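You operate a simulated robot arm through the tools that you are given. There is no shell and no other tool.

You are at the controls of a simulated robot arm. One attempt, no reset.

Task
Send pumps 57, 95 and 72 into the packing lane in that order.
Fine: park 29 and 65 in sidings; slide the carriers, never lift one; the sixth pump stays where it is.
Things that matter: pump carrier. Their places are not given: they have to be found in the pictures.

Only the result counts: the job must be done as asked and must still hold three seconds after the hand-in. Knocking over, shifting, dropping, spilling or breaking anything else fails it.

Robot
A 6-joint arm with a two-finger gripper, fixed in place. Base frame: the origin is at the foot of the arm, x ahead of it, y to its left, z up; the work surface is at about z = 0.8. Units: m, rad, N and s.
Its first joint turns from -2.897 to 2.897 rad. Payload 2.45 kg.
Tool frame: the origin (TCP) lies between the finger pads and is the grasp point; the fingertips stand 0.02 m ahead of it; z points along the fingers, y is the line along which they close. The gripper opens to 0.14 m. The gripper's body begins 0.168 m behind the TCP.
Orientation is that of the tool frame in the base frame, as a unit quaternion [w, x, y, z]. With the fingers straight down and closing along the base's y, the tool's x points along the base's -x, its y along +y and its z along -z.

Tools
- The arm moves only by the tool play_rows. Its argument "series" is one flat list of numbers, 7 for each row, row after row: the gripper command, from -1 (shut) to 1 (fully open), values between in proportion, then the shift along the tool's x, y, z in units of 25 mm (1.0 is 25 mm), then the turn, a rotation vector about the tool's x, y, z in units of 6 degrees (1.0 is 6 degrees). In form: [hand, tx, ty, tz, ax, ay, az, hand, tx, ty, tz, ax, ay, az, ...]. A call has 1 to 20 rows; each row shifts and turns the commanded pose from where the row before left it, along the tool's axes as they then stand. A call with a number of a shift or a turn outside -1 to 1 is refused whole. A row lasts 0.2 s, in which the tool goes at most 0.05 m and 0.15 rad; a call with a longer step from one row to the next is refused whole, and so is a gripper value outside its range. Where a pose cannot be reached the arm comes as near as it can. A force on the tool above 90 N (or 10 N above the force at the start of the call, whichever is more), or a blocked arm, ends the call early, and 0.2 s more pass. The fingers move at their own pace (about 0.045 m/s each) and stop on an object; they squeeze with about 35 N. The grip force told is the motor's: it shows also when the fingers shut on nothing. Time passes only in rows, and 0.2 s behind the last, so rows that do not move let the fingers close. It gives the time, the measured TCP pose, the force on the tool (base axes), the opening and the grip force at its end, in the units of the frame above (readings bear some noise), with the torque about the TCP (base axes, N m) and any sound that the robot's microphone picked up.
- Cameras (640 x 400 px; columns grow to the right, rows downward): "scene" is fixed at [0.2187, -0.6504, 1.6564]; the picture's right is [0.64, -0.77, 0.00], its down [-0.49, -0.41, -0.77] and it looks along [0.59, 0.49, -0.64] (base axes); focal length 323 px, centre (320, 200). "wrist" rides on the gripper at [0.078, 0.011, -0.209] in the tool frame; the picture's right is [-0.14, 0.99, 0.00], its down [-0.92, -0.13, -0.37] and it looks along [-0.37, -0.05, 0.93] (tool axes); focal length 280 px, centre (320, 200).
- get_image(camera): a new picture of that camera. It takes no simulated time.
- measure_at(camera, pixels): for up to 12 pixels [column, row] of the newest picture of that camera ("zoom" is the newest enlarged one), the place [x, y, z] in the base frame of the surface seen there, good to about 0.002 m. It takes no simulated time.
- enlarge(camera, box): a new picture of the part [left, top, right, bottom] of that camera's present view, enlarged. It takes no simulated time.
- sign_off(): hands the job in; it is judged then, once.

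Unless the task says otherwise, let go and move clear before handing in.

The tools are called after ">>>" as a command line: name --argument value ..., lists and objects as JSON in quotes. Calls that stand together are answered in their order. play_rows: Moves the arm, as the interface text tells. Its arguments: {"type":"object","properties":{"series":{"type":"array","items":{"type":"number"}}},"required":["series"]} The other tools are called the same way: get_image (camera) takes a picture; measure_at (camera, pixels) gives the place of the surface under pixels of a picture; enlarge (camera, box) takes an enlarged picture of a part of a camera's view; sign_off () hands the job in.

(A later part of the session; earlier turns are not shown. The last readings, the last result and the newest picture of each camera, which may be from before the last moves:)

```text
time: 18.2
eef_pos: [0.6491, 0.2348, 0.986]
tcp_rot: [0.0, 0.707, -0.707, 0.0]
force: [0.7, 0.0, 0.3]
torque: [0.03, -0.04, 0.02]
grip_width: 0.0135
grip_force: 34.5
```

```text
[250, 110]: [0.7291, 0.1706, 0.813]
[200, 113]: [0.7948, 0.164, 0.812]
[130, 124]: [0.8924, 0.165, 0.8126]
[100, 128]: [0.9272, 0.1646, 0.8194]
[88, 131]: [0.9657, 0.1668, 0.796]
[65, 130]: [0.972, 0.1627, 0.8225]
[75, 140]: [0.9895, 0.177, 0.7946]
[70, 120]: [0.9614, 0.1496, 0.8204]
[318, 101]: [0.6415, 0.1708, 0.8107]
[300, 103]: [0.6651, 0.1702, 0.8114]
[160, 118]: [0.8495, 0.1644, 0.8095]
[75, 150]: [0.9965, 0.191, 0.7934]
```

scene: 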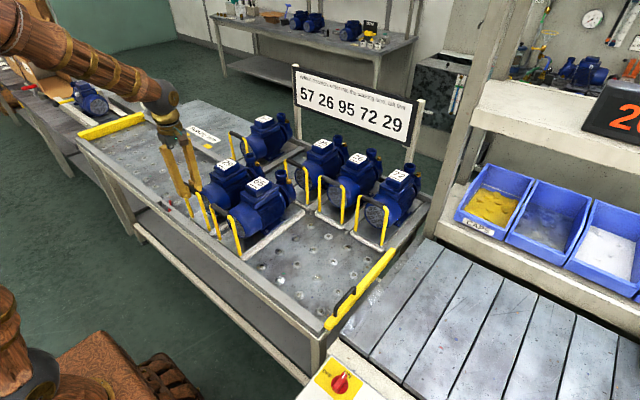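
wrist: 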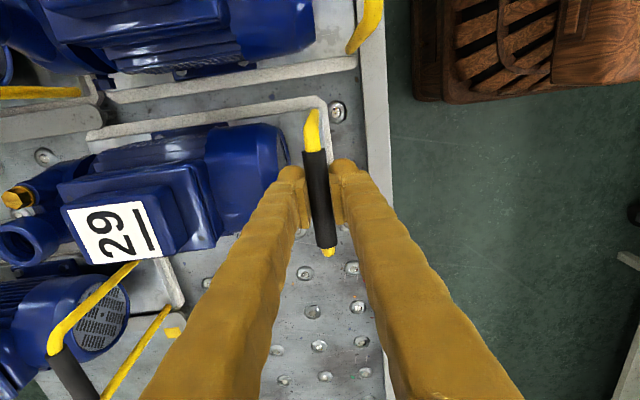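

The carrier's back is past the divider noses with no side force. I'll continue pushing into the siding.

>>> play_rows --series '[-1, 0, -0.2, 0, 0, 0, 0, -1, 0, -0.4, 0, 0, 0, 0, -1, 0, -0.4, 0, 0, 0, 0, -1, 0, -0.4, 0, 0, 0, 0, -1, 0, -0.4, 0, 0, 0, 0, -1, 0, -0.4, 0, 0, 0, 0, -1, 0, -0.4, 0, 0, 0, 0, -1, 0, -0.4, 0, 0, 0, 0, -1, 0, -0.4, 0, 0, 0, 0, -1, 0, -0.4, 0, 0, 0, 0, -1, 0, -0.4, 0, 0, 0, 0, -1, 0, -0.4, 0, 0, 0, 0, -1, 0, -0.2, 0, 0, 0, 0, -1, 0, 0, 0, 0, 0, 0]'

>>> get_image --camera "wrist"

>>> get_image --camera "scene"

```text
time: 21.2
eef_pos: [0.7691, 0.2364, 0.9848]
tcp_rot: [-0.001, 0.707, -0.707, 0.0]
force: [1.6, -2.3, -0.2]
torque: [0.05, 0.0, -0.03]
grip_width: 0.0135
grip_force: 35.1
```

```text
taken
```

wrist: 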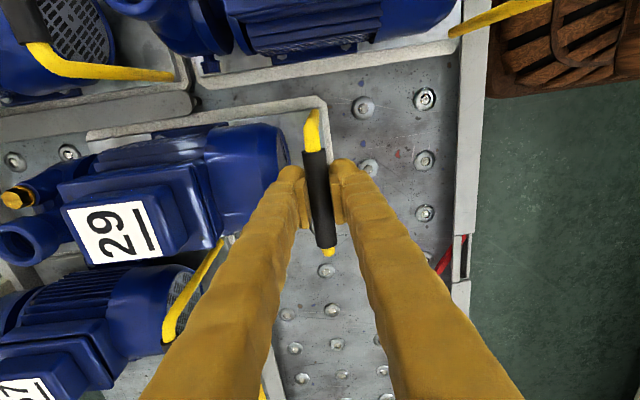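

```text
taken
```

scene: 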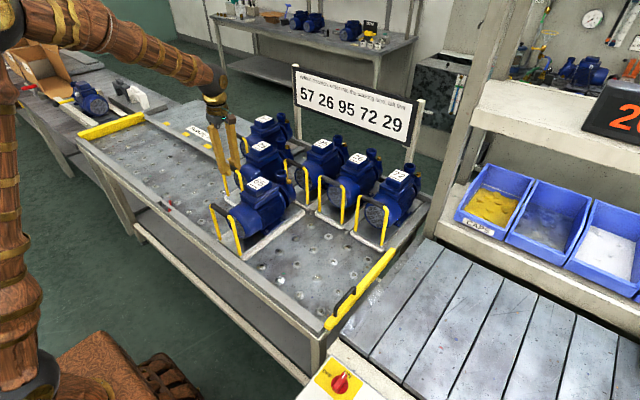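

29 slides in cleanly with forces under 3 N. I'll continue by another 0.15 m.

>>> play_rows --series '[-1, 0, -0.2, 0, 0, 0, 0, -1, 0, -0.4, 0, 0, 0, 0, -1, 0, -0.4, 0, 0, 0, 0, -1, 0, -0.4, 0, 0, 0, 0, -1, 0, -0.4, 0, 0, 0, 0, -1, 0, -0.4, 0, 0, 0, 0, -1, 0, -0.4, 0, 0, 0, 0, -1, 0, -0.4, 0, 0, 0, 0, -1, 0, -0.4, 0, 0, 0, 0, -1, 0, -0.4, 0, 0, 0, 0, -1, 0, -0.4, 0, 0, 0, 0, -1, 0, -0.4, 0, 0, 0, 0, -1, 0, -0.4, 0, 0, 0, 0, -1, 0, -0.4, 0, 0, 0, 0, -1, 0, -0.4, 0, 0, 0, 0, -1, 0, -0.2, 0, 0, 0, 0, -1, 0, 0, 0, 0, 0, 0]'

>>> get_image --camera "wrist"

>>> get_image --camera "scene"

```text
time: 24.8
eef_pos: [0.9174, 0.2351, 0.9852]
tcp_rot: [0.0, -0.707, 0.707, 0.0]
force: [2.1, 0.2, 5.6]
torque: [0.0, 0.01, -0.01]
grip_width: 0.0134
grip_force: 34.8
```

```text
taken
```

wrist: 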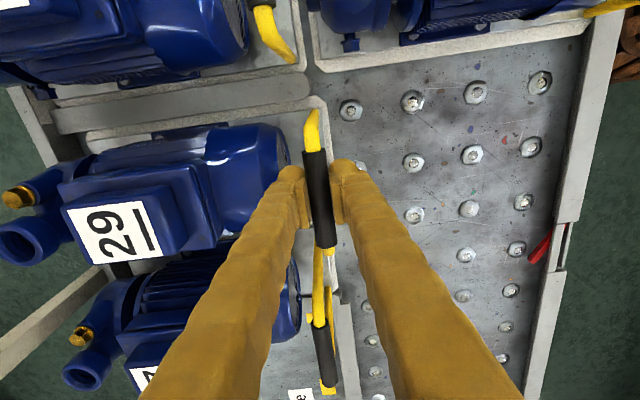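

```text
taken
```

scene: 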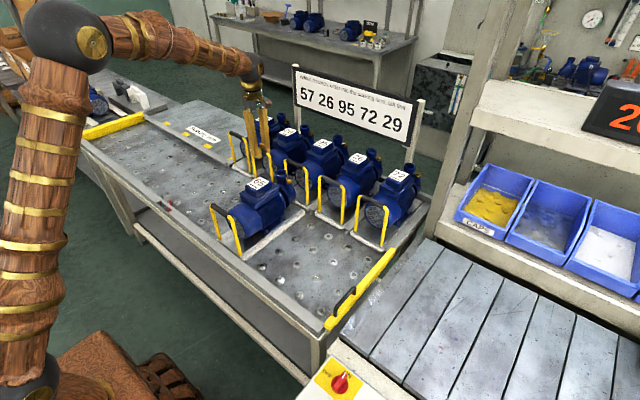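

29 is almost home. I'll compare its front edge with its siding neighbours 95 and 57 to find the final depth.

>>> measure_at --camera "wrist" --pixels '[[318, 101], [325, 105], [295, 60], [300, 68], [302, 62], [330, 130], [285, 40], [315, 165], [318, 350], [325, 300], [290, 95], [345, 300]]'

>>> enlarge --camera "wrist" --box '[240, 30, 400, 140]'

```text
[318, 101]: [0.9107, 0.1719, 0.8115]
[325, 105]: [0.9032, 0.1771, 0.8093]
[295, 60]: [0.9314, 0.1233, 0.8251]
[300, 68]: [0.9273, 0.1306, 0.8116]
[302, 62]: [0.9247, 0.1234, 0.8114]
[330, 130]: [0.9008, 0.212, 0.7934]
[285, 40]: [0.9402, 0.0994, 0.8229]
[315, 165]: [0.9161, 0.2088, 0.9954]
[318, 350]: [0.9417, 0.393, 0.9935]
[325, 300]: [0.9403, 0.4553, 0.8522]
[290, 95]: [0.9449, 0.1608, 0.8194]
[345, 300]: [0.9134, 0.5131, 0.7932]
```

```text
3.64 times, centred on (320, 85) of wrist
```

zoom: 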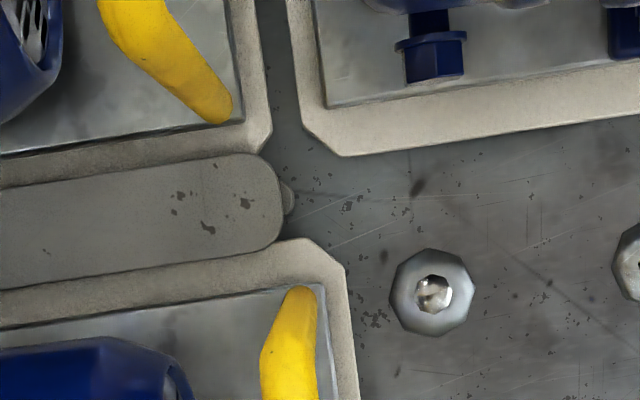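

29's front is at x≈0.903, about 20 mm proud of 95's front (0.923). I'll push the last 20 mm slowly.

>>> play_rows --series '[-1, 0, -0.2, 0, 0, 0, 0, -1, 0, -0.2, 0, 0, 0, 0, -1, 0, -0.2, 0, 0, 0, 0, -1, 0, -0.2, 0, 0, 0, 0, -1, 0, 0, 0, 0, 0, 0]'

>>> get_image --camera "wrist"

>>> measure_at --camera "wrist" --pixels '[[318, 101], [325, 105], [323, 110], [310, 63], [306, 68], [311, 55], [45, 150], [85, 140], [312, 200], [330, 230], [329, 300], [322, 340]]'

```text
time: 26.0
eef_pos: [0.9391, 0.2347, 0.9844]
tcp_rot: [0.001, 0.707, -0.707, -0.001]
force: [2.0, 0.3, 4.8]
torque: [-0.04, 0.0, 0.02]
grip_width: 0.0134
grip_force: 35.2
```

```text
taken
```

wrist: 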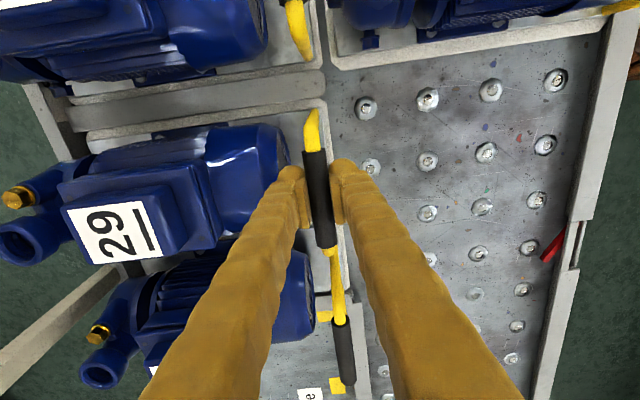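

```text
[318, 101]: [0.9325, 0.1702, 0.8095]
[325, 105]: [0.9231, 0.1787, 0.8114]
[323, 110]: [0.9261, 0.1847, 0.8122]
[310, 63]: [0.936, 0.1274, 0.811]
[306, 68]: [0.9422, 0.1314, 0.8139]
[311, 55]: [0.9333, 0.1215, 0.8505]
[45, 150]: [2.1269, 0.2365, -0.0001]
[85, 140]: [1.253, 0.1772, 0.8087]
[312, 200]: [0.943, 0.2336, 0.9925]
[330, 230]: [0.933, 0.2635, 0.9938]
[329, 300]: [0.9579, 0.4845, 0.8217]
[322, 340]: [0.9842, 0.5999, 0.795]
```

29's front (x≈0.922) is now flush with 95's, so it is parked in the empty siding. I'll open slightly, rise straight up and look.

>>> play_rows --series '[-0.35, 0, 0, 0, 0, 0, 0, -0.35, 0, 0, 0, 0, 0, 0, -0.35, 0, 0, 0, 0, 0, 0, -0.35, 0, 0, -0.4, 0, 0, 0, -0.35, 0, 0, -0.8, 0, 0, 0, -0.35, 0, 0, -1, 0, 0, 0, -0.35, 0, 0, -1, 0, 0, 0, -0.35, 0, 0, -1, 0, 0, 0, -0.35, 0, 0, -1, 0, 0, 0, -0.35, 0, 0, 0, 0, 0, 0]'

>>> get_image --camera "wrist"

>>> get_image --camera "scene"

```text
time: 28.2
eef_pos: [0.9387, 0.2348, 1.1159]
tcp_rot: [0.0, 0.708, -0.707, 0.0]
force: [0.4, -0.3, 0.2]
torque: [0.0, 0.0, -0.02]
grip_width: 0.0453
grip_force: 0.2
```

```text
taken
```

wrist: 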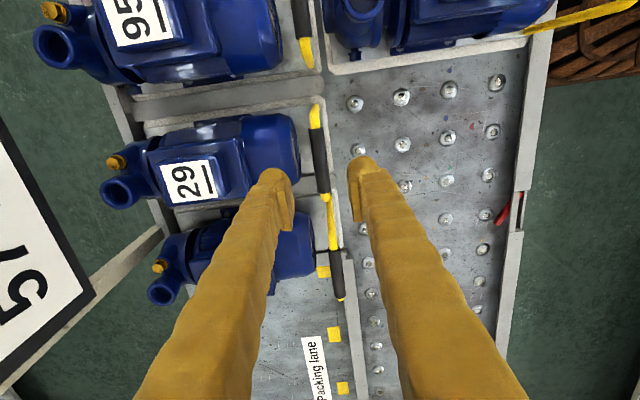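

```text
taken
```

scene: 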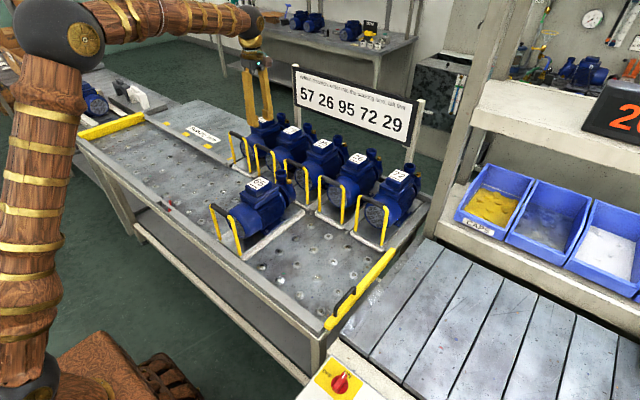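

29 is parked and the gripper is clear. 57's handle at wrist (335,270) is about 1.02 m out, beyond straight-down reach, so I'll tilt the tool 24° outward about the bar direction and move over toward y≈0.40.

>>> play_rows --series '[-0.1, 0, 0.5, 0, 1, 0, 0, -0.1, 0, 0.5, 0, 1, 0, 0, -0.1, 0, 0.4, -0.2, 1, 0, 0, -0.1, 0, 0.4, -0.2, 1, 0, 0, -0.1, -0.8, 0, 0, 0, 0, 0, -0.1, -0.8, 0, 0, 0, 0, 0, -0.1, -0.8, 0, 0, 0, 0, 0, -0.1, -0.8, 0, 0, 0, 0, 0, -0.1, -0.8, 0, 0, 0, 0, 0, -0.1, -0.8, 0, 0, 0, 0, 0, -0.1, -0.8, 0, 0, 0, 0, 0, -0.1, -0.8, 0, 0, 0, 0, 0, -0.1, 0, 0, 0, 0, 0, 0]'

>>> get_image --camera "wrist"

>>> get_image --camera "scene"

```text
time: 31.0
eef_pos: [0.8918, 0.3968, 1.1182]
tcp_rot: [-0.148, 0.692, -0.691, 0.147]
force: [0.0, 0.0, 0.4]
torque: [0.02, 0.05, 0.01]
grip_width: 0.0627
grip_force: 0.1
```

```text
taken
```

wrist: 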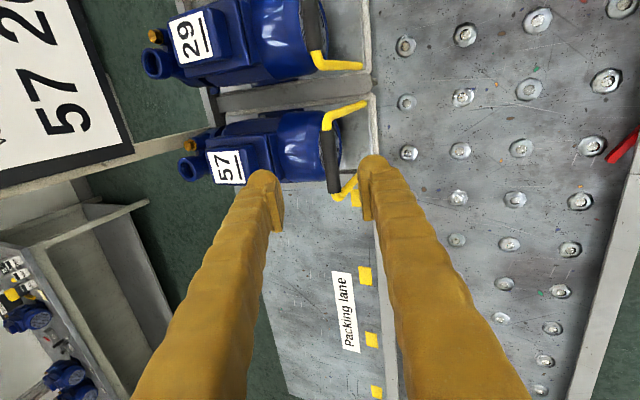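

```text
taken
```

scene: 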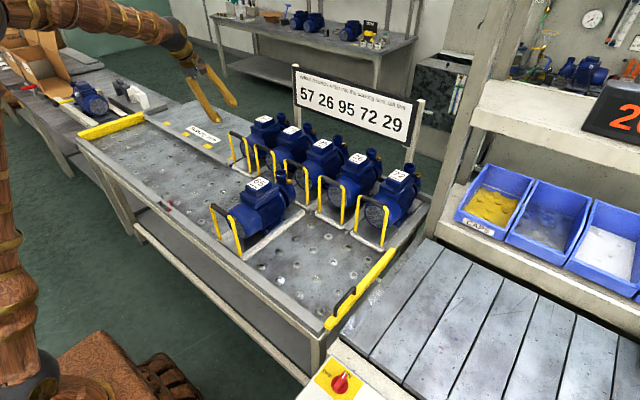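

Tilt reached (about 24°) and the TCP is at (0.892, 0.397, 1.118). I'll measure 57's handle bar near (332,160) precisely.

>>> enlarge --camera "wrist" --box '[280, 80, 400, 220]'

>>> measure_at --camera "zoom" --pixels '[[190, 150], [200, 200], [210, 250], [215, 275], [195, 120], [240, 300], [170, 200], [230, 200], [300, 65], [375, 130], [385, 40], [370, 200]]'

>>> measure_at --camera "wrist" --pixels '[[330, 150], [332, 165], [334, 188], [327, 125], [338, 196], [372, 100], [374, 140], [365, 215], [375, 225], [320, 50], [375, 60], [340, 205]]'

```text
2.86 times, centred on (340, 150) of wrist
```

zoom: 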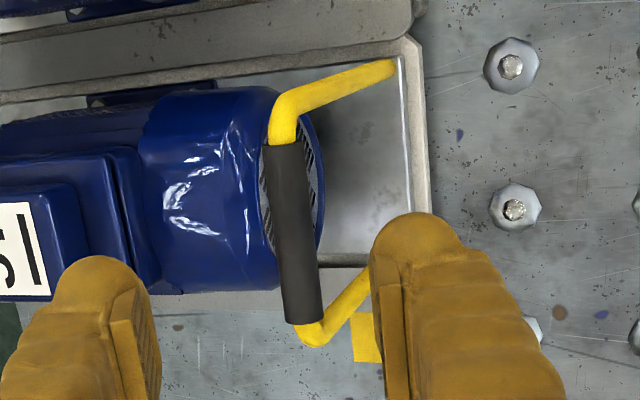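

```text
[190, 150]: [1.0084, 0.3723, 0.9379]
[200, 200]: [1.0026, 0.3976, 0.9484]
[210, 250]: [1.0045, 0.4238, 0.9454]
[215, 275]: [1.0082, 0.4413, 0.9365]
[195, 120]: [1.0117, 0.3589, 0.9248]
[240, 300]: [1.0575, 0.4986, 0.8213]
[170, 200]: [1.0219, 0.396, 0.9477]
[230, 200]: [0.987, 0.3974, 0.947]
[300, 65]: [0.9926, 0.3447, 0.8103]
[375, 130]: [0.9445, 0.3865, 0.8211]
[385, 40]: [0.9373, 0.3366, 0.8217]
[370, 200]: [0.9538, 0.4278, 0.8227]
```

```text
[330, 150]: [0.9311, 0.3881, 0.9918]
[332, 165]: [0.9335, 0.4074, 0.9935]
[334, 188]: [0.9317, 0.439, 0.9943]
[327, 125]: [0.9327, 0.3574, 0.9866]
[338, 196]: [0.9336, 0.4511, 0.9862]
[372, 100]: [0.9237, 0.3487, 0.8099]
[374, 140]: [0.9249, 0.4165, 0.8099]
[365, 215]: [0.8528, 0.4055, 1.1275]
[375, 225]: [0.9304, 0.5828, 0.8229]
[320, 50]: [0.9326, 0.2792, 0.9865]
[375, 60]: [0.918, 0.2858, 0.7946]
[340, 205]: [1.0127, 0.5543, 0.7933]
```

57's bar is centred at about (0.932, 0.404, 0.986). I'll shift so the tool axis lines up with it, then come in along the tool axis most of the way and check.

>>> play_rows --series '[-0.1, -0.28, 0.694, -0.309, 0, 0, 0, -0.1, 0, 0, 0.8, 0, 0, 0, -0.1, 0, 0, 0.8, 0, 0, 0, -0.1, 0, 0, 0.8, 0, 0, 0, -0.1, 0, 0, 0.8, 0, 0, 0, -0.1, 0, 0, 0.4, 0, 0, 0, -0.1, 0, 0, 0, 0, 0, 0]'

>>> get_image --camera "wrist"

>>> enlarge --camera "scene" --box '[180, 50, 320, 190]'

```text
time: 32.6
eef_pos: [0.9087, 0.4028, 1.0354]
tcp_rot: [-0.148, 0.692, -0.691, 0.147]
force: [0.3, 0.0, -0.3]
torque: [-0.02, 0.04, 0.02]
grip_width: 0.0629
grip_force: 0.1
```

```text
taken
```

wrist: 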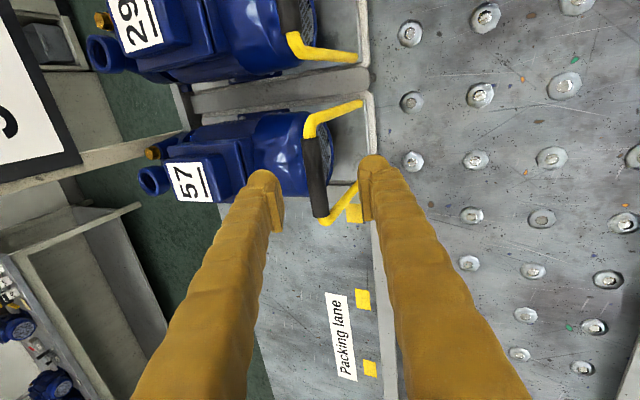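

```text
2.86 times, centred on (250, 120) of scene
```

zoom: 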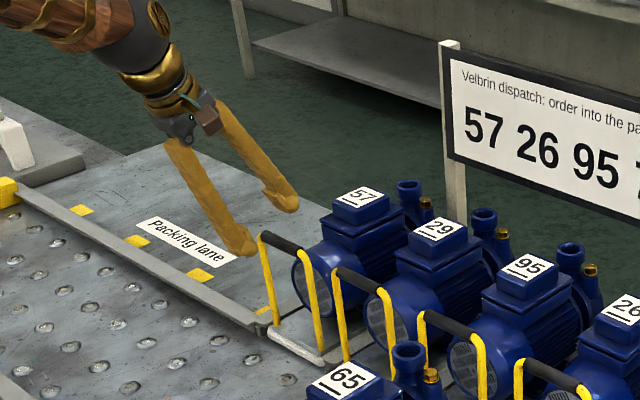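

The bar (wrist (316,175)) lies on the tool axis between the fingers. I'll go the last 55 mm along the axis.

>>> play_rows --series '[-0.1, -0.04, 0, 0.5, 0, 0, 0, -0.1, 0, 0, 0.6, 0, 0, 0, -0.1, 0, 0, 0.6, 0, 0, 0, -0.1, 0, 0, 0.49, 0, 0, 0, -0.1, 0, 0, 0, 0, 0, 0]'

>>> get_image --camera "wrist"

>>> enlarge --camera "scene" --box '[180, 80, 320, 190]'

```text
time: 33.8
eef_pos: [0.931, 0.4033, 0.9863]
tcp_rot: [-0.147, 0.692, -0.692, 0.147]
force: [-0.1, 0.9, 0.1]
torque: [-0.02, 0.0, 0.0]
grip_width: 0.0628
grip_force: 0.0
```

```text
taken
```

wrist: 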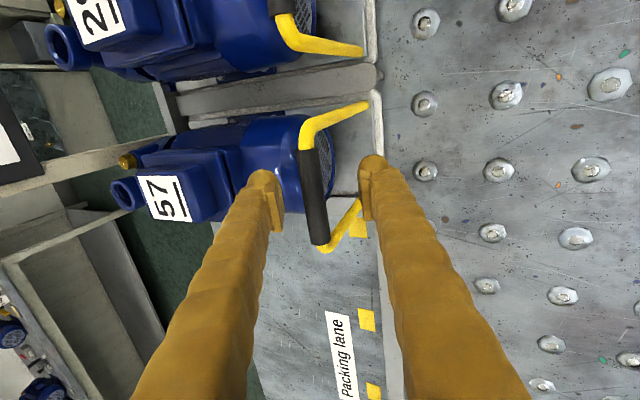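

```text
3.64 times, centred on (250, 135) of scene
```

zoom: 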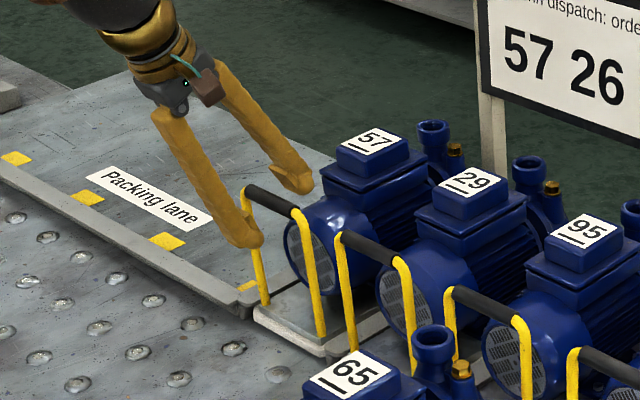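

The bar's middle is at about (313,197) against the TCP's (320,195), so it is about 4 mm toward +x. I'll shift that much, then close.

>>> play_rows --series '[-0.1, 0, -0.16, 0, 0, 0, 0, -0.1, 0, 0, 0, 0, 0, 0, -1, 0, 0, 0, 0, 0, 0, -1, 0, 0, 0, 0, 0, 0, -1, 0, 0, 0, 0, 0, 0, -1, 0, 0, 0, 0, 0, 0, -1, 0, 0, 0, 0, 0, 0]'

>>> get_image --camera "wrist"

```text
time: 35.4
eef_pos: [0.9363, 0.4029, 0.9884]
tcp_rot: [-0.147, 0.692, -0.692, 0.147]
force: [-1.8, -0.8, 5.5]
torque: [-0.02, 0.03, 0.0]
grip_width: 0.0142
grip_force: 35.3
```

```text
taken
```

wrist: 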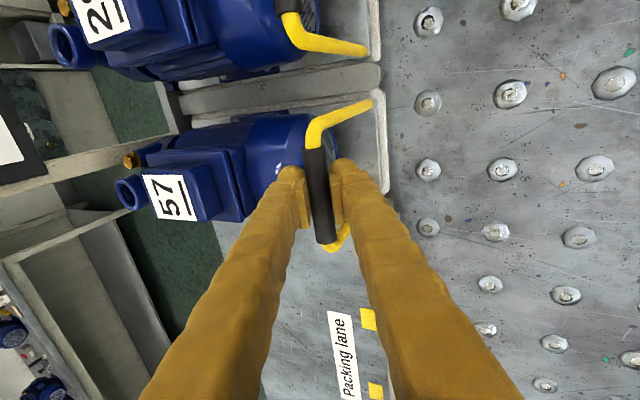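

57 is gripped with only 5.5 N in z (pressing down, not lifting). I'll pull it out toward -x at constant height, starting with about 60 mm.

>>> play_rows --series '[-1, 0, 0.183, -0.081, 0, 0, 0, -1, 0, 0.365, -0.163, 0, 0, 0, -1, 0, 0.365, -0.163, 0, 0, 0, -1, 0, 0.365, -0.163, 0, 0, 0, -1, 0, 0.365, -0.163, 0, 0, 0, -1, 0, 0.365, -0.163, 0, 0, 0, -1, 0, 0.183, -0.081, 0, 0, 0, -1, 0, 0, 0, 0, 0, 0]'

>>> get_image --camera "wrist"

>>> get_image --camera "scene"

```text
time: 37.2
eef_pos: [0.8754, 0.4031, 0.9877]
tcp_rot: [0.147, -0.691, 0.692, -0.147]
force: [-2.5, 0.3, 13.2]
torque: [-0.09, 0.0, 0.01]
grip_width: 0.014
grip_force: 35.1
```

```text
taken
```

wrist: 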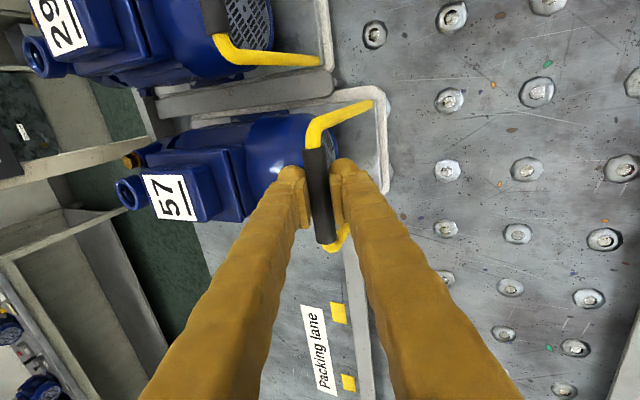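

```text
taken
```

scene: 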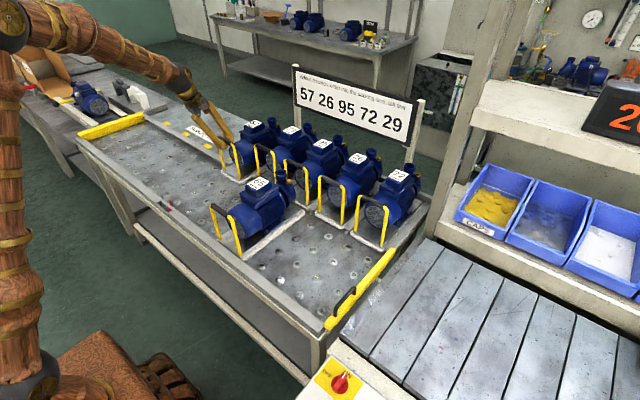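

Sliding works, though the down-pressing force has grown to 13 N, so I'll ease up by about 0.8 mm while continuing. Next pull is about 0.13 m.

>>> play_rows --series '[-1, 0, 0.17, -0.11, 0, 0, 0, -1, 0, 0.365, -0.163, 0, 0, 0, -1, 0, 0.365, -0.163, 0, 0, 0, -1, 0, 0.365, -0.163, 0, 0, 0, -1, 0, 0.365, -0.163, 0, 0, 0, -1, 0, 0.365, -0.163, 0, 0, 0, -1, 0, 0.365, -0.163, 0, 0, 0, -1, 0, 0.365, -0.163, 0, 0, 0, -1, 0, 0.365, -0.163, 0, 0, 0, -1, 0, 0.365, -0.163, 0, 0, 0, -1, 0, 0.365, -0.163, 0, 0, 0, -1, 0, 0.365, -0.163, 0, 0, 0, -1, 0, 0.365, -0.163, 0, 0, 0, -1, 0, 0.183, -0.081, 0, 0, 0, -1, 0, 0, 0, 0, 0, 0]'

>>> get_image --camera "wrist"

>>> get_image --camera "scene"

```text
time: 40.4
eef_pos: [0.7455, 0.4032, 0.9879]
tcp_rot: [-0.147, 0.692, -0.691, 0.146]
force: [0.2, -0.3, -0.4]
torque: [-0.04, 0.13, -0.26]
grip_width: 0.0139
grip_force: 35.0
```

```text
taken
```

wrist: 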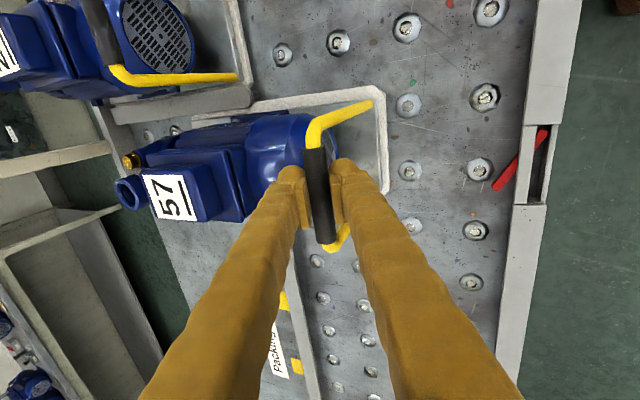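

```text
taken
```

scene: 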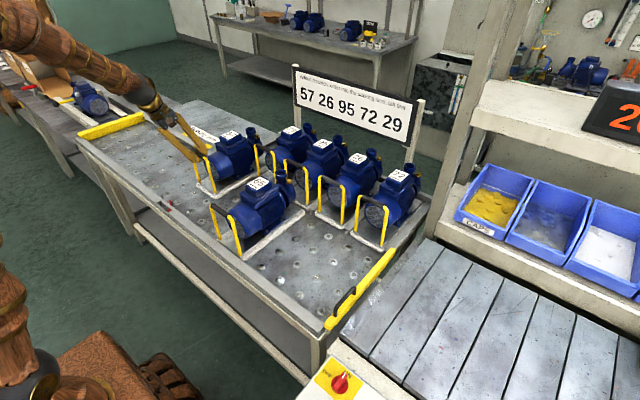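

Forces are near zero now. I'll pull another 0.12 m, stopping before the front edge reaches the pawl tip.

>>> play_rows --series '[-1, 0, 0.183, -0.081, 0, 0, 0, -1, 0, 0.365, -0.163, 0, 0, 0, -1, 0, 0.365, -0.163, 0, 0, 0, -1, 0, 0.365, -0.163, 0, 0, 0, -1, 0, 0.365, -0.163, 0, 0, 0, -1, 0, 0.365, -0.163, 0, 0, 0, -1, 0, 0.365, -0.163, 0, 0, 0, -1, 0, 0.365, -0.163, 0, 0, 0, -1, 0, 0.365, -0.163, 0, 0, 0, -1, 0, 0.365, -0.163, 0, 0, 0, -1, 0, 0.365, -0.163, 0, 0, 0, -1, 0, 0.365, -0.163, 0, 0, 0, -1, 0, 0.183, -0.081, 0, 0, 0, -1, 0, 0, 0, 0, 0, 0]'

>>> get_image --camera "wrist"

>>> get_image --camera "scene"

```text
time: 43.4
eef_pos: [0.6247, 0.4031, 0.9891]
tcp_rot: [-0.147, 0.692, -0.692, 0.147]
force: [-1.0, -0.2, -0.7]
torque: [0.22, 0.01, 0.11]
grip_width: 0.0137
grip_force: 35.2
```

```text
taken
```

wrist: 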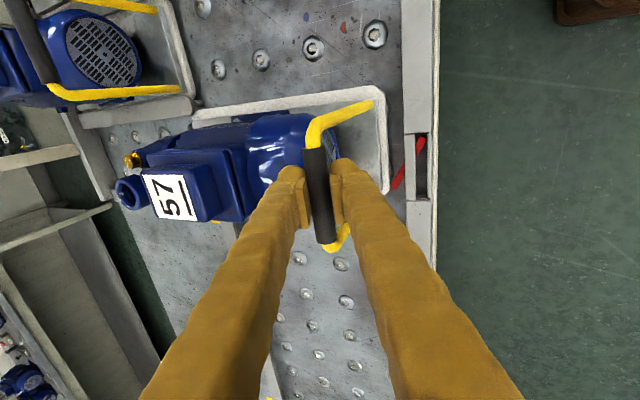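

```text
taken
```

scene: 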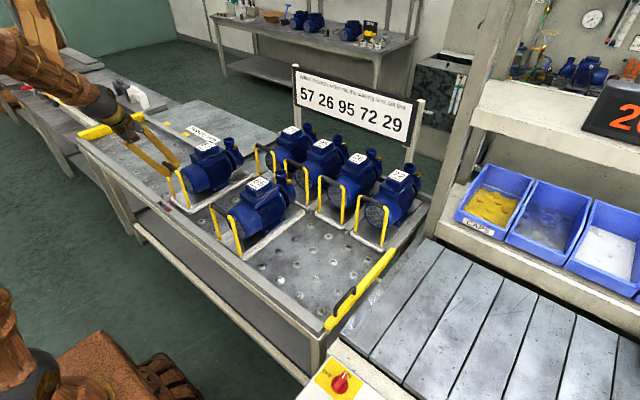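

>>> measure_at --camera "wrist" --pixels '[[388, 130], [387, 190], [382, 100], [392, 185], [410, 160], [401, 130], [193, 118], [330, 98], [250, 104], [160, 260], [195, 116], [300, 100]]'

>>> enlarge --camera "wrist" --box '[360, 80, 460, 220]'

>>> measure_at --camera "scene" --pixels '[[175, 205], [190, 211], [250, 180], [262, 170], [205, 130], [243, 150], [233, 148], [255, 176], [171, 200], [160, 196], [265, 155], [200, 205]]'

```text
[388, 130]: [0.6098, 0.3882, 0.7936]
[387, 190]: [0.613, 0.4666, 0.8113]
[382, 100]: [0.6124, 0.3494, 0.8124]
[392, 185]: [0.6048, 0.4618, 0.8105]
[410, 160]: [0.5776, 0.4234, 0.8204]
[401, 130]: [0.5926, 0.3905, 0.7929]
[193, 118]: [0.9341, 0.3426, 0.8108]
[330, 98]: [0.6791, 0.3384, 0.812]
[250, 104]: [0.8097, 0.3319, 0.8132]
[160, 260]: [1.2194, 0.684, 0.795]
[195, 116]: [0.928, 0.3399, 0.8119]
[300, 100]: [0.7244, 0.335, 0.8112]
```

```text
2.86 times, centred on (410, 150) of wrist
```

zoom: 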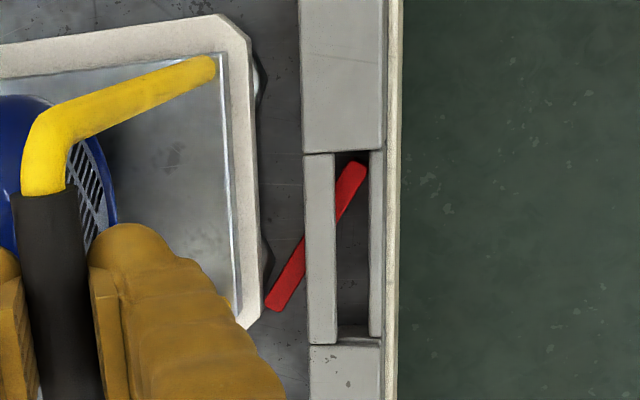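

```text
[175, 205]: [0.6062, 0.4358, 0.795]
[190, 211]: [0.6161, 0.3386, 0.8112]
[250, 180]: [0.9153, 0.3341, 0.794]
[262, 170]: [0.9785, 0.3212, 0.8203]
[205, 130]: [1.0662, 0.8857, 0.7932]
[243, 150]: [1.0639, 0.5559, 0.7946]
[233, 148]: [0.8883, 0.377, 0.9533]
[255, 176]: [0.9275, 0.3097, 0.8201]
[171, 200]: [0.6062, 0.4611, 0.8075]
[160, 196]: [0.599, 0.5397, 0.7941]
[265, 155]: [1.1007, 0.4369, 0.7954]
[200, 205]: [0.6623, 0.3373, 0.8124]
```

57's front edge is at x≈0.613; the lane needs it near 0.595 to clear the far rail (0.914). I'll pull 18 mm more, gently pressing the pawl aside.

>>> play_rows --series '[-1, 0, 0.183, -0.081, 0, 0, 0, -1, 0, 0.183, -0.081, 0, 0, 0, -1, 0, 0.183, -0.081, 0, 0, 0, -1, 0, 0.11, -0.049, 0, 0, 0, -1, 0, 0, 0, 0, 0, 0]'

>>> get_image --camera "wrist"

>>> enlarge --camera "wrist" --box '[340, 80, 440, 220]'

```text
time: 44.6
eef_pos: [0.6086, 0.4041, 0.9885]
tcp_rot: [-0.147, 0.692, -0.692, 0.146]
force: [0.0, -0.4, 0.1]
torque: [0.19, 0.02, -0.23]
grip_width: 0.0139
grip_force: 35.4
```

```text
taken
```

wrist: 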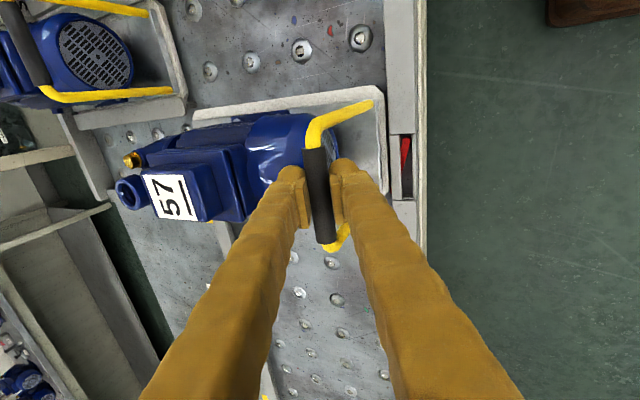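

```text
2.86 times, centred on (390, 150) of wrist
```

zoom: 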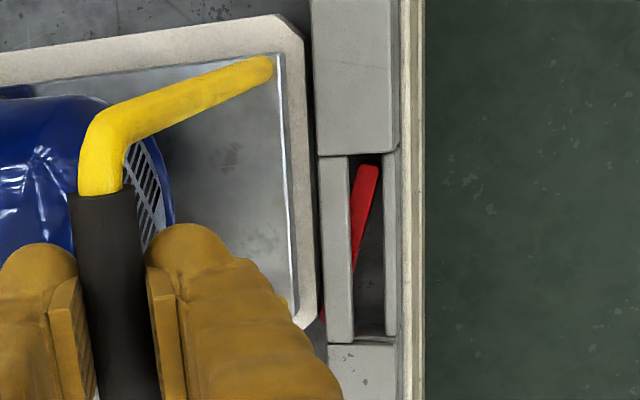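

The pawl yields without noticeable force. I'll check the carrier's straightness before sliding into the lane.

>>> measure_at --camera "wrist" --pixels '[[383, 105], [386, 150], [387, 188], [360, 90], [300, 99], [250, 105], [200, 114], [193, 122], [220, 240], [205, 215], [240, 330], [392, 100]]'

>>> get_image --camera "scene"

>>> enlarge --camera "scene" --box '[140, 100, 280, 220]'

```text
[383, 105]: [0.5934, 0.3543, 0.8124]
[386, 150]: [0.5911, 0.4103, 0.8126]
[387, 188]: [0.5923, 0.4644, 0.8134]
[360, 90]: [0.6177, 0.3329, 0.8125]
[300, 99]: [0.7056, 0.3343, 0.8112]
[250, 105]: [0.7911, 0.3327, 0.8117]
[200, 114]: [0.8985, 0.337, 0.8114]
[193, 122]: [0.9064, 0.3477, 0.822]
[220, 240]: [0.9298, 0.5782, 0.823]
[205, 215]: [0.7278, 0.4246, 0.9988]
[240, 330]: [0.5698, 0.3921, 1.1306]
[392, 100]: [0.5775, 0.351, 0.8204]
```

```text
taken
```

scene: 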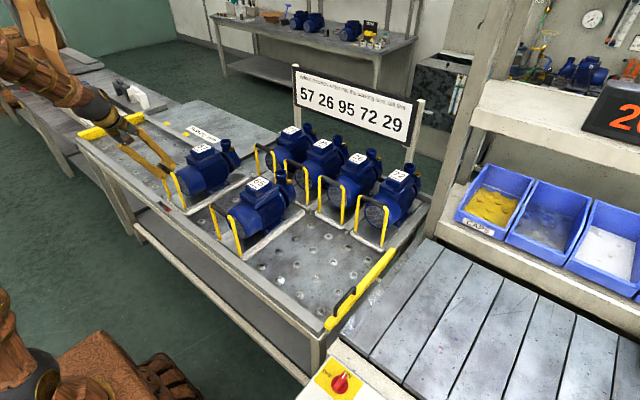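

```text
3.33 times, centred on (210, 160) of scene
```

zoom: 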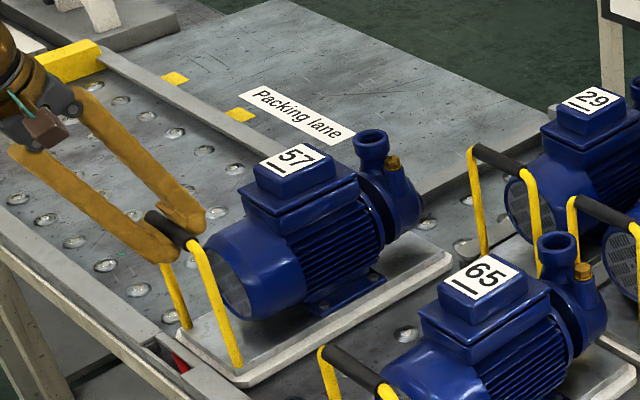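

57 is straight (front x≈0.592, back x≈0.90, edges parallel). I'll slide it toward +y into the lane, first about 0.12 m.

>>> play_rows --series '[-1, -0.2, 0, 0, 0, 0, 0, -1, -0.4, 0, 0, 0, 0, 0, -1, -0.4, 0, 0, 0, 0, 0, -1, -0.5, 0, 0, 0, 0, 0, -1, -0.5, 0, 0, 0, 0, 0, -1, -0.5, 0, 0, 0, 0, 0, -1, -0.5, 0, 0, 0, 0, 0, -1, -0.5, 0, 0, 0, 0, 0, -1, -0.5, 0, 0, 0, 0, 0, -1, -0.4, 0, 0, 0, 0, 0, -1, -0.2, 0, 0, 0, 0, 0, -1, 0, 0, 0, 0, 0, 0]'

>>> get_image --camera "wrist"

>>> get_image --camera "scene"

```text
time: 46.9
eef_pos: [0.6131, 0.5127, 0.99]
tcp_rot: [0.148, -0.691, 0.692, -0.149]
force: [50.1, -12.6, -17.3]
torque: [0.14, -0.13, -1.18]
grip_width: 0.025
grip_force: 34.7
stopped in row 11: the force on the tool passed its limit at 99 N (the readings are from after the stop); the commanded pose is now the measured one
```

```text
taken
```

wrist: 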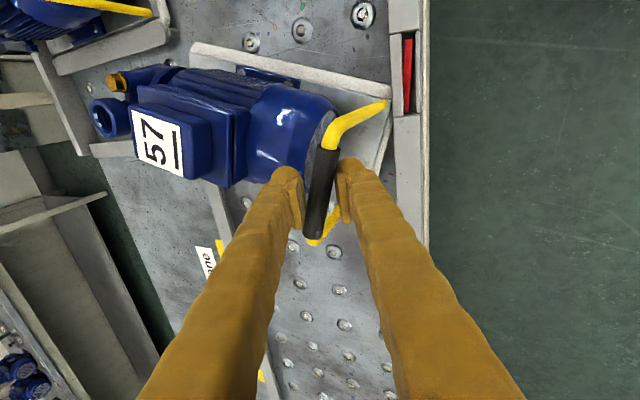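

```text
taken
```

scene: 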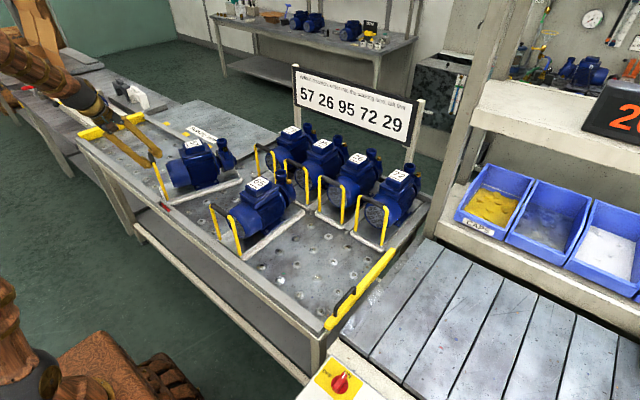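

The call stopped at 99 N: carrier 57 yawed because its back corner caught the start of the lane's far rail (the edge now runs (195,50) to (390,85)). I'll back off about 25 mm toward -y to free and straighten it.

>>> play_rows --series '[-1, 0.2, 0, 0, 0, 0, 0, -1, 0.3, 0, 0, 0, 0, 0, -1, 0.3, 0, 0, 0, 0, 0, -1, 0.3, 0, 0, 0, 0, 0, -1, 0, 0, 0, 0, 0, 0]'

>>> get_image --camera "wrist"

>>> get_image --camera "scene"

```text
time: 48.1
eef_pos: [0.6083, 0.4856, 0.9903]
tcp_rot: [0.147, -0.691, 0.692, -0.147]
force: [-3.0, -3.9, 2.6]
torque: [0.43, -0.11, -1.2]
grip_width: 0.0216
grip_force: 34.8
```

```text
taken
```

wrist: 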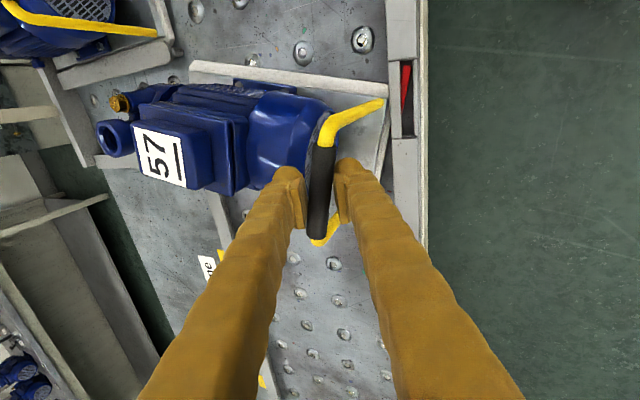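

```text
taken
```

scene: 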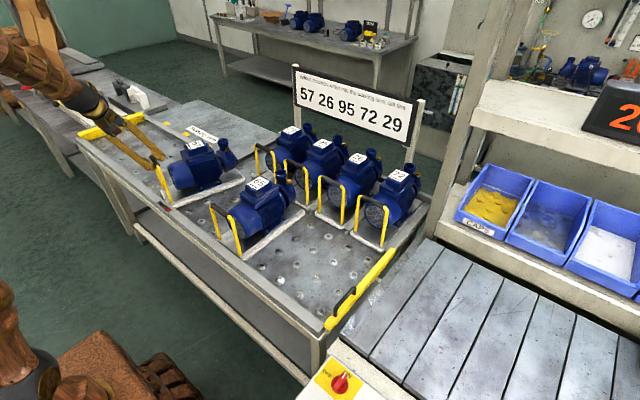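

Force dropped to about 4 N, but the carrier is still yawed. I'll measure its edge, the back corner and the rail start.

>>> measure_at --camera "wrist" --pixels '[[192, 64], [250, 70], [300, 76], [380, 88], [392, 150], [388, 120], [120, 160], [100, 162], [200, 190], [215, 200], [235, 260], [225, 225]]'

>>> enlarge --camera "wrist" --box '[80, 40, 280, 280]'

>>> enlarge --camera "scene" --box '[140, 110, 280, 220]'

```text
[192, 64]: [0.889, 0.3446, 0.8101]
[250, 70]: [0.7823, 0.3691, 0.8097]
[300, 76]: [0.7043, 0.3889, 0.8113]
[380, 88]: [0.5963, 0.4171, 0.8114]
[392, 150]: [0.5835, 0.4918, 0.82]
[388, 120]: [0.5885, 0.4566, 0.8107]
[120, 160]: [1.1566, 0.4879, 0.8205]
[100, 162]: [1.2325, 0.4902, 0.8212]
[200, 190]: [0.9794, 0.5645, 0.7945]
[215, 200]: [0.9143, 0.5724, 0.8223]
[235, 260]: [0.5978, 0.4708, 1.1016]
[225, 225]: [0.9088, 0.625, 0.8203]
```

```text
1.67 times, centred on (180, 160) of wrist
```

zoom: 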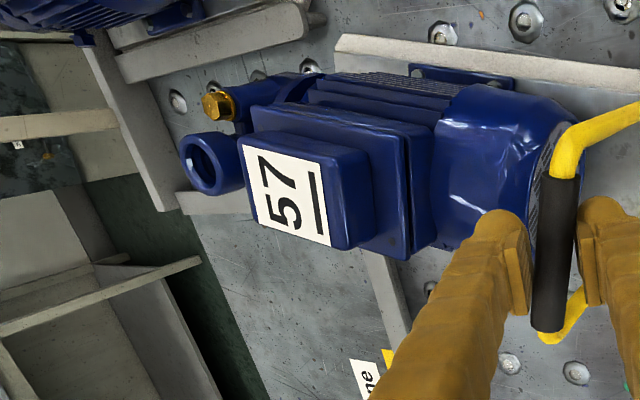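

```text
3.64 times, centred on (210, 165) of scene
```

zoom: 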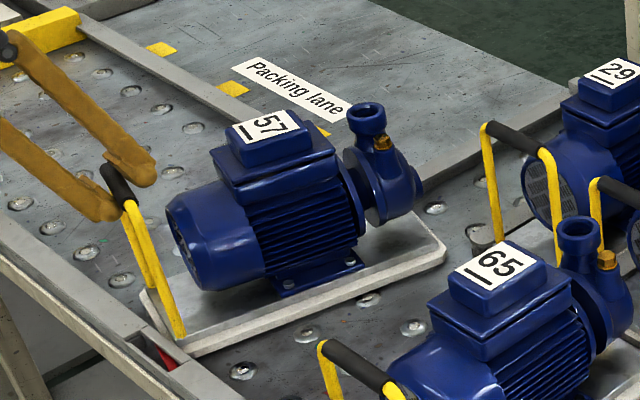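

The yaw is about 14°, with the back-right corner lodged at (0.923, 0.480) against the siding wall, and the pads still apply a straightening torque. I'll move further toward -y so it swings straight.

>>> play_rows --series '[-1, 0.2, 0, 0, 0, 0, 0, -1, 0.3, 0, 0, 0, 0, 0, -1, 0.4, 0, 0, 0, 0, 0, -1, 0.4, 0, 0, 0, 0, 0, -1, 0.4, 0, 0, 0, 0, 0, -1, 0.3, 0, 0, 0, 0, 0, -1, 0, 0, 0, 0, 0, 0]'

>>> get_image --camera "wrist"

>>> measure_at --camera "wrist" --pixels '[[192, 64], [250, 90], [300, 92], [370, 93], [385, 130], [193, 110], [200, 105], [386, 180], [383, 105], [215, 200], [210, 195], [220, 195]]'

```text
time: 49.7
eef_pos: [0.6107, 0.4358, 0.9893]
tcp_rot: [0.148, -0.691, 0.692, -0.148]
force: [0.3, -1.0, -10.0]
torque: [0.78, -0.19, -0.42]
grip_width: 0.0165
grip_force: 34.6
```

```text
taken
```

wrist: 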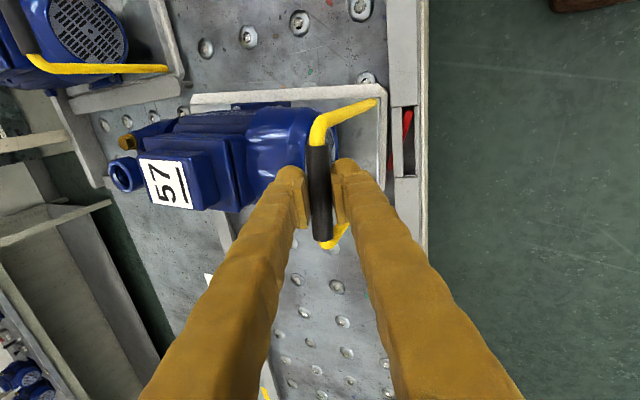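

```text
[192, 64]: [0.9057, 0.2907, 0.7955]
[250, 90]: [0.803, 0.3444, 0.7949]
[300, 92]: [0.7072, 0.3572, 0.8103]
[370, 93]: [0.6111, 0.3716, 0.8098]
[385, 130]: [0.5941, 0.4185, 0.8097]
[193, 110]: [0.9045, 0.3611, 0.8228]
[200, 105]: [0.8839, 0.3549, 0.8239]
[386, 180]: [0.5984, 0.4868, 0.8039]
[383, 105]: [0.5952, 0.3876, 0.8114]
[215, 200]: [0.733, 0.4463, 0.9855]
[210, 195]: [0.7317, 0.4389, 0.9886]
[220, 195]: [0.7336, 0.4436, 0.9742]
```

It is nearly straight (grip width 16.5 mm). There is a 10 N upward pull on the handle, so I'll lower the tool by 1 mm and continue to y≈0.405.

>>> play_rows --series '[-1, 0, 0.016, 0.036, 0, 0, 0, -1, 0.3, 0, 0, 0, 0, 0, -1, 0.4, 0, 0, 0, 0, 0, -1, 0.4, 0, 0, 0, 0, 0, -1, 0.2, 0, 0, 0, 0, 0, -1, 0, 0, 0, 0, 0, 0]'

>>> get_image --camera "wrist"

>>> measure_at --camera "wrist" --pixels '[[200, 105], [250, 98], [300, 95], [360, 92], [383, 105], [387, 150], [387, 188], [193, 118], [215, 225], [222, 225], [228, 225], [235, 225]]'

```text
time: 51.1
eef_pos: [0.6111, 0.4027, 0.9892]
tcp_rot: [0.147, -0.691, 0.692, -0.148]
force: [0.3, -1.3, -4.6]
torque: [0.3, 0.04, -0.09]
grip_width: 0.0143
grip_force: 35.4
```

```text
taken
```

wrist: 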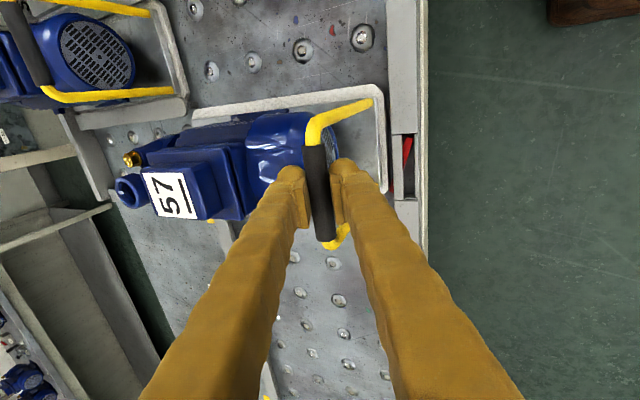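

```text
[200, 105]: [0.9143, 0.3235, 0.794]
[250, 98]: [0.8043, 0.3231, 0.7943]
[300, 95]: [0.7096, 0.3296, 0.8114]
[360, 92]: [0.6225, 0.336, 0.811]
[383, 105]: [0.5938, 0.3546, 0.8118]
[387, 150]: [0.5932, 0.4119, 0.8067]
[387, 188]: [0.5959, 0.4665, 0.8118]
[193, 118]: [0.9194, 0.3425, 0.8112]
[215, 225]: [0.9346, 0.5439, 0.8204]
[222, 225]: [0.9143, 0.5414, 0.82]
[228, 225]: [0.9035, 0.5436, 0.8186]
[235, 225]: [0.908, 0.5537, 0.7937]
```

It is straight again (front x≈0.593). The carrier seems longer than I assumed, so I'll zoom to measure its back edge and the rail's inner edge precisely.

>>> enlarge --camera "wrist" --box '[110, 90, 270, 250]'

>>> measure_at --camera "zoom" --pixels '[[325, 100], [330, 90], [345, 80], [320, 110], [335, 75], [420, 340], [435, 340], [445, 340], [455, 340], [465, 340], [475, 345], [490, 350]]'

>>> enlarge --camera "scene" --box '[200, 130, 280, 200]'

>>> measure_at --camera "zoom" --pixels '[[330, 295], [345, 275], [350, 300], [300, 320], [320, 260], [150, 180], [200, 220], [380, 250], [400, 180], [260, 150], [100, 120], [340, 320]]'

```text
2.50 times, centred on (190, 170) of wrist
```

zoom: 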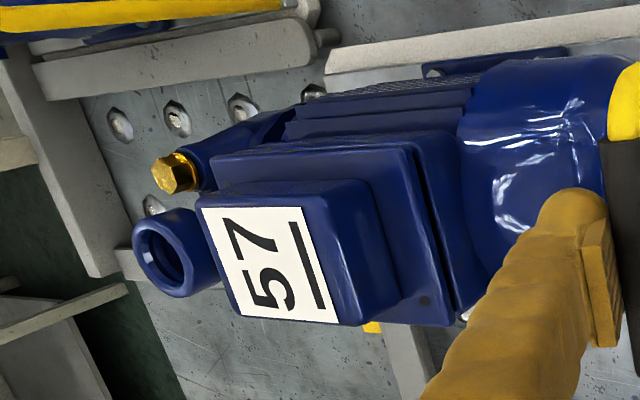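

```text
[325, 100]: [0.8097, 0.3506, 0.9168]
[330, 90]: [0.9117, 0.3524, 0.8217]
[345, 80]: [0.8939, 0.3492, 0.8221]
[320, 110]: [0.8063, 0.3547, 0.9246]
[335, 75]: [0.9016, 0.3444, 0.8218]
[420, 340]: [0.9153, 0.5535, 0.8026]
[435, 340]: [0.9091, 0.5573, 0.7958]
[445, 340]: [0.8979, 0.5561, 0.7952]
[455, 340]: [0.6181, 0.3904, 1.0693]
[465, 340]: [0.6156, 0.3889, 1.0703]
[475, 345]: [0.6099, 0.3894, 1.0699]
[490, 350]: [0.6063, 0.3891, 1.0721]
```

```text
5.71 times, centred on (240, 165) of scene
```

zoom: 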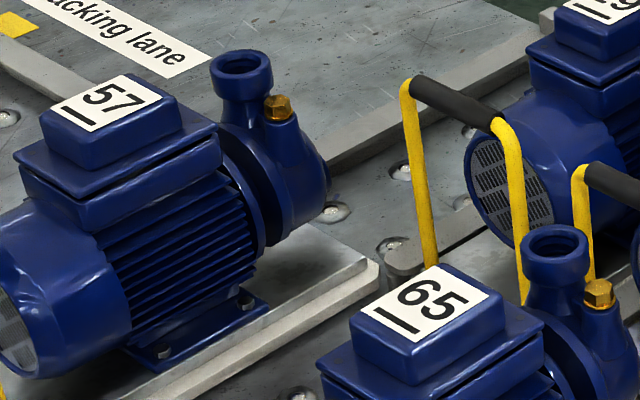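

```text
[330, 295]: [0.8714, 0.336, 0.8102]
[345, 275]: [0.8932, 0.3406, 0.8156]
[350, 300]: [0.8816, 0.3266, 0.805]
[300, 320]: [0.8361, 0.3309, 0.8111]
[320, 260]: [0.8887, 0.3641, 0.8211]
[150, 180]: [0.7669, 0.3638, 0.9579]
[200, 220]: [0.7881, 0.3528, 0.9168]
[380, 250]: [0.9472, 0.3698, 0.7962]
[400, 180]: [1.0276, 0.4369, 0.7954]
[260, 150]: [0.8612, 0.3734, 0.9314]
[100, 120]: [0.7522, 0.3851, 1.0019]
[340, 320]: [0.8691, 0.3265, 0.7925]
```

The lane's inner rail face is at x≈0.914. I'll measure the carrier's back corner more finely in the scene zoom to get its true length.

>>> measure_at --camera "zoom" --pixels '[[368, 262], [374, 264], [377, 270], [378, 280], [372, 270], [365, 275], [360, 285], [355, 270], [362, 256], [366, 258], [345, 250], [355, 252]]'

>>> enlarge --camera "wrist" --box '[170, 80, 230, 130]'

>>> measure_at --camera "zoom" --pixels '[[235, 320], [240, 340], [250, 300], [245, 320], [230, 340], [225, 330], [260, 280], [300, 270], [280, 285], [238, 330], [242, 310], [220, 345]]'

```text
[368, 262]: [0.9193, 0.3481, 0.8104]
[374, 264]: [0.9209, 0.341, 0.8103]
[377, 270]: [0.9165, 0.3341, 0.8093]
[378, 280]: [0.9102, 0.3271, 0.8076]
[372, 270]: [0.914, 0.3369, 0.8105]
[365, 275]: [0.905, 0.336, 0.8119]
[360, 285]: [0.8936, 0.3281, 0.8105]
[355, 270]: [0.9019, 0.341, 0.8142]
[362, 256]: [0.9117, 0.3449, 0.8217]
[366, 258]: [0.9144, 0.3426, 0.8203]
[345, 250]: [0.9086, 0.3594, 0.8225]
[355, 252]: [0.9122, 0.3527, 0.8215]
```

```text
8.00 times, centred on (200, 105) of wrist
```

zoom: 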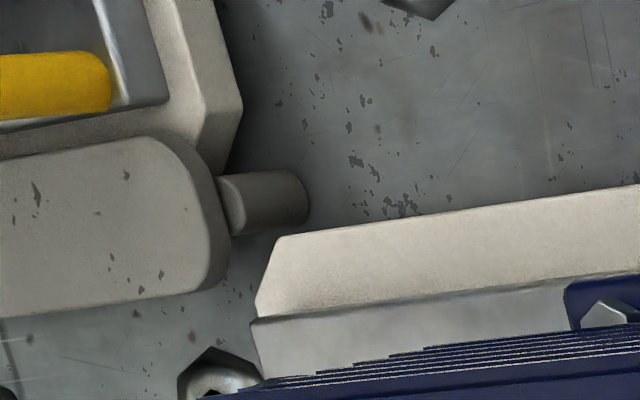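

```text
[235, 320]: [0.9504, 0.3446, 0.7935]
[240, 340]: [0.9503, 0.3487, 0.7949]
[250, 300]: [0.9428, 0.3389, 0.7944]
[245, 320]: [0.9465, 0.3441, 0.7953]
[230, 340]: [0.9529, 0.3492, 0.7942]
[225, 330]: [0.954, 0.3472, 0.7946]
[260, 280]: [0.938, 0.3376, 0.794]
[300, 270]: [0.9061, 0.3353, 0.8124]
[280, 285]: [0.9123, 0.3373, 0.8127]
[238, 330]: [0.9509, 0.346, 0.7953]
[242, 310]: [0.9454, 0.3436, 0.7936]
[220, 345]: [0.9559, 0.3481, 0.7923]
```

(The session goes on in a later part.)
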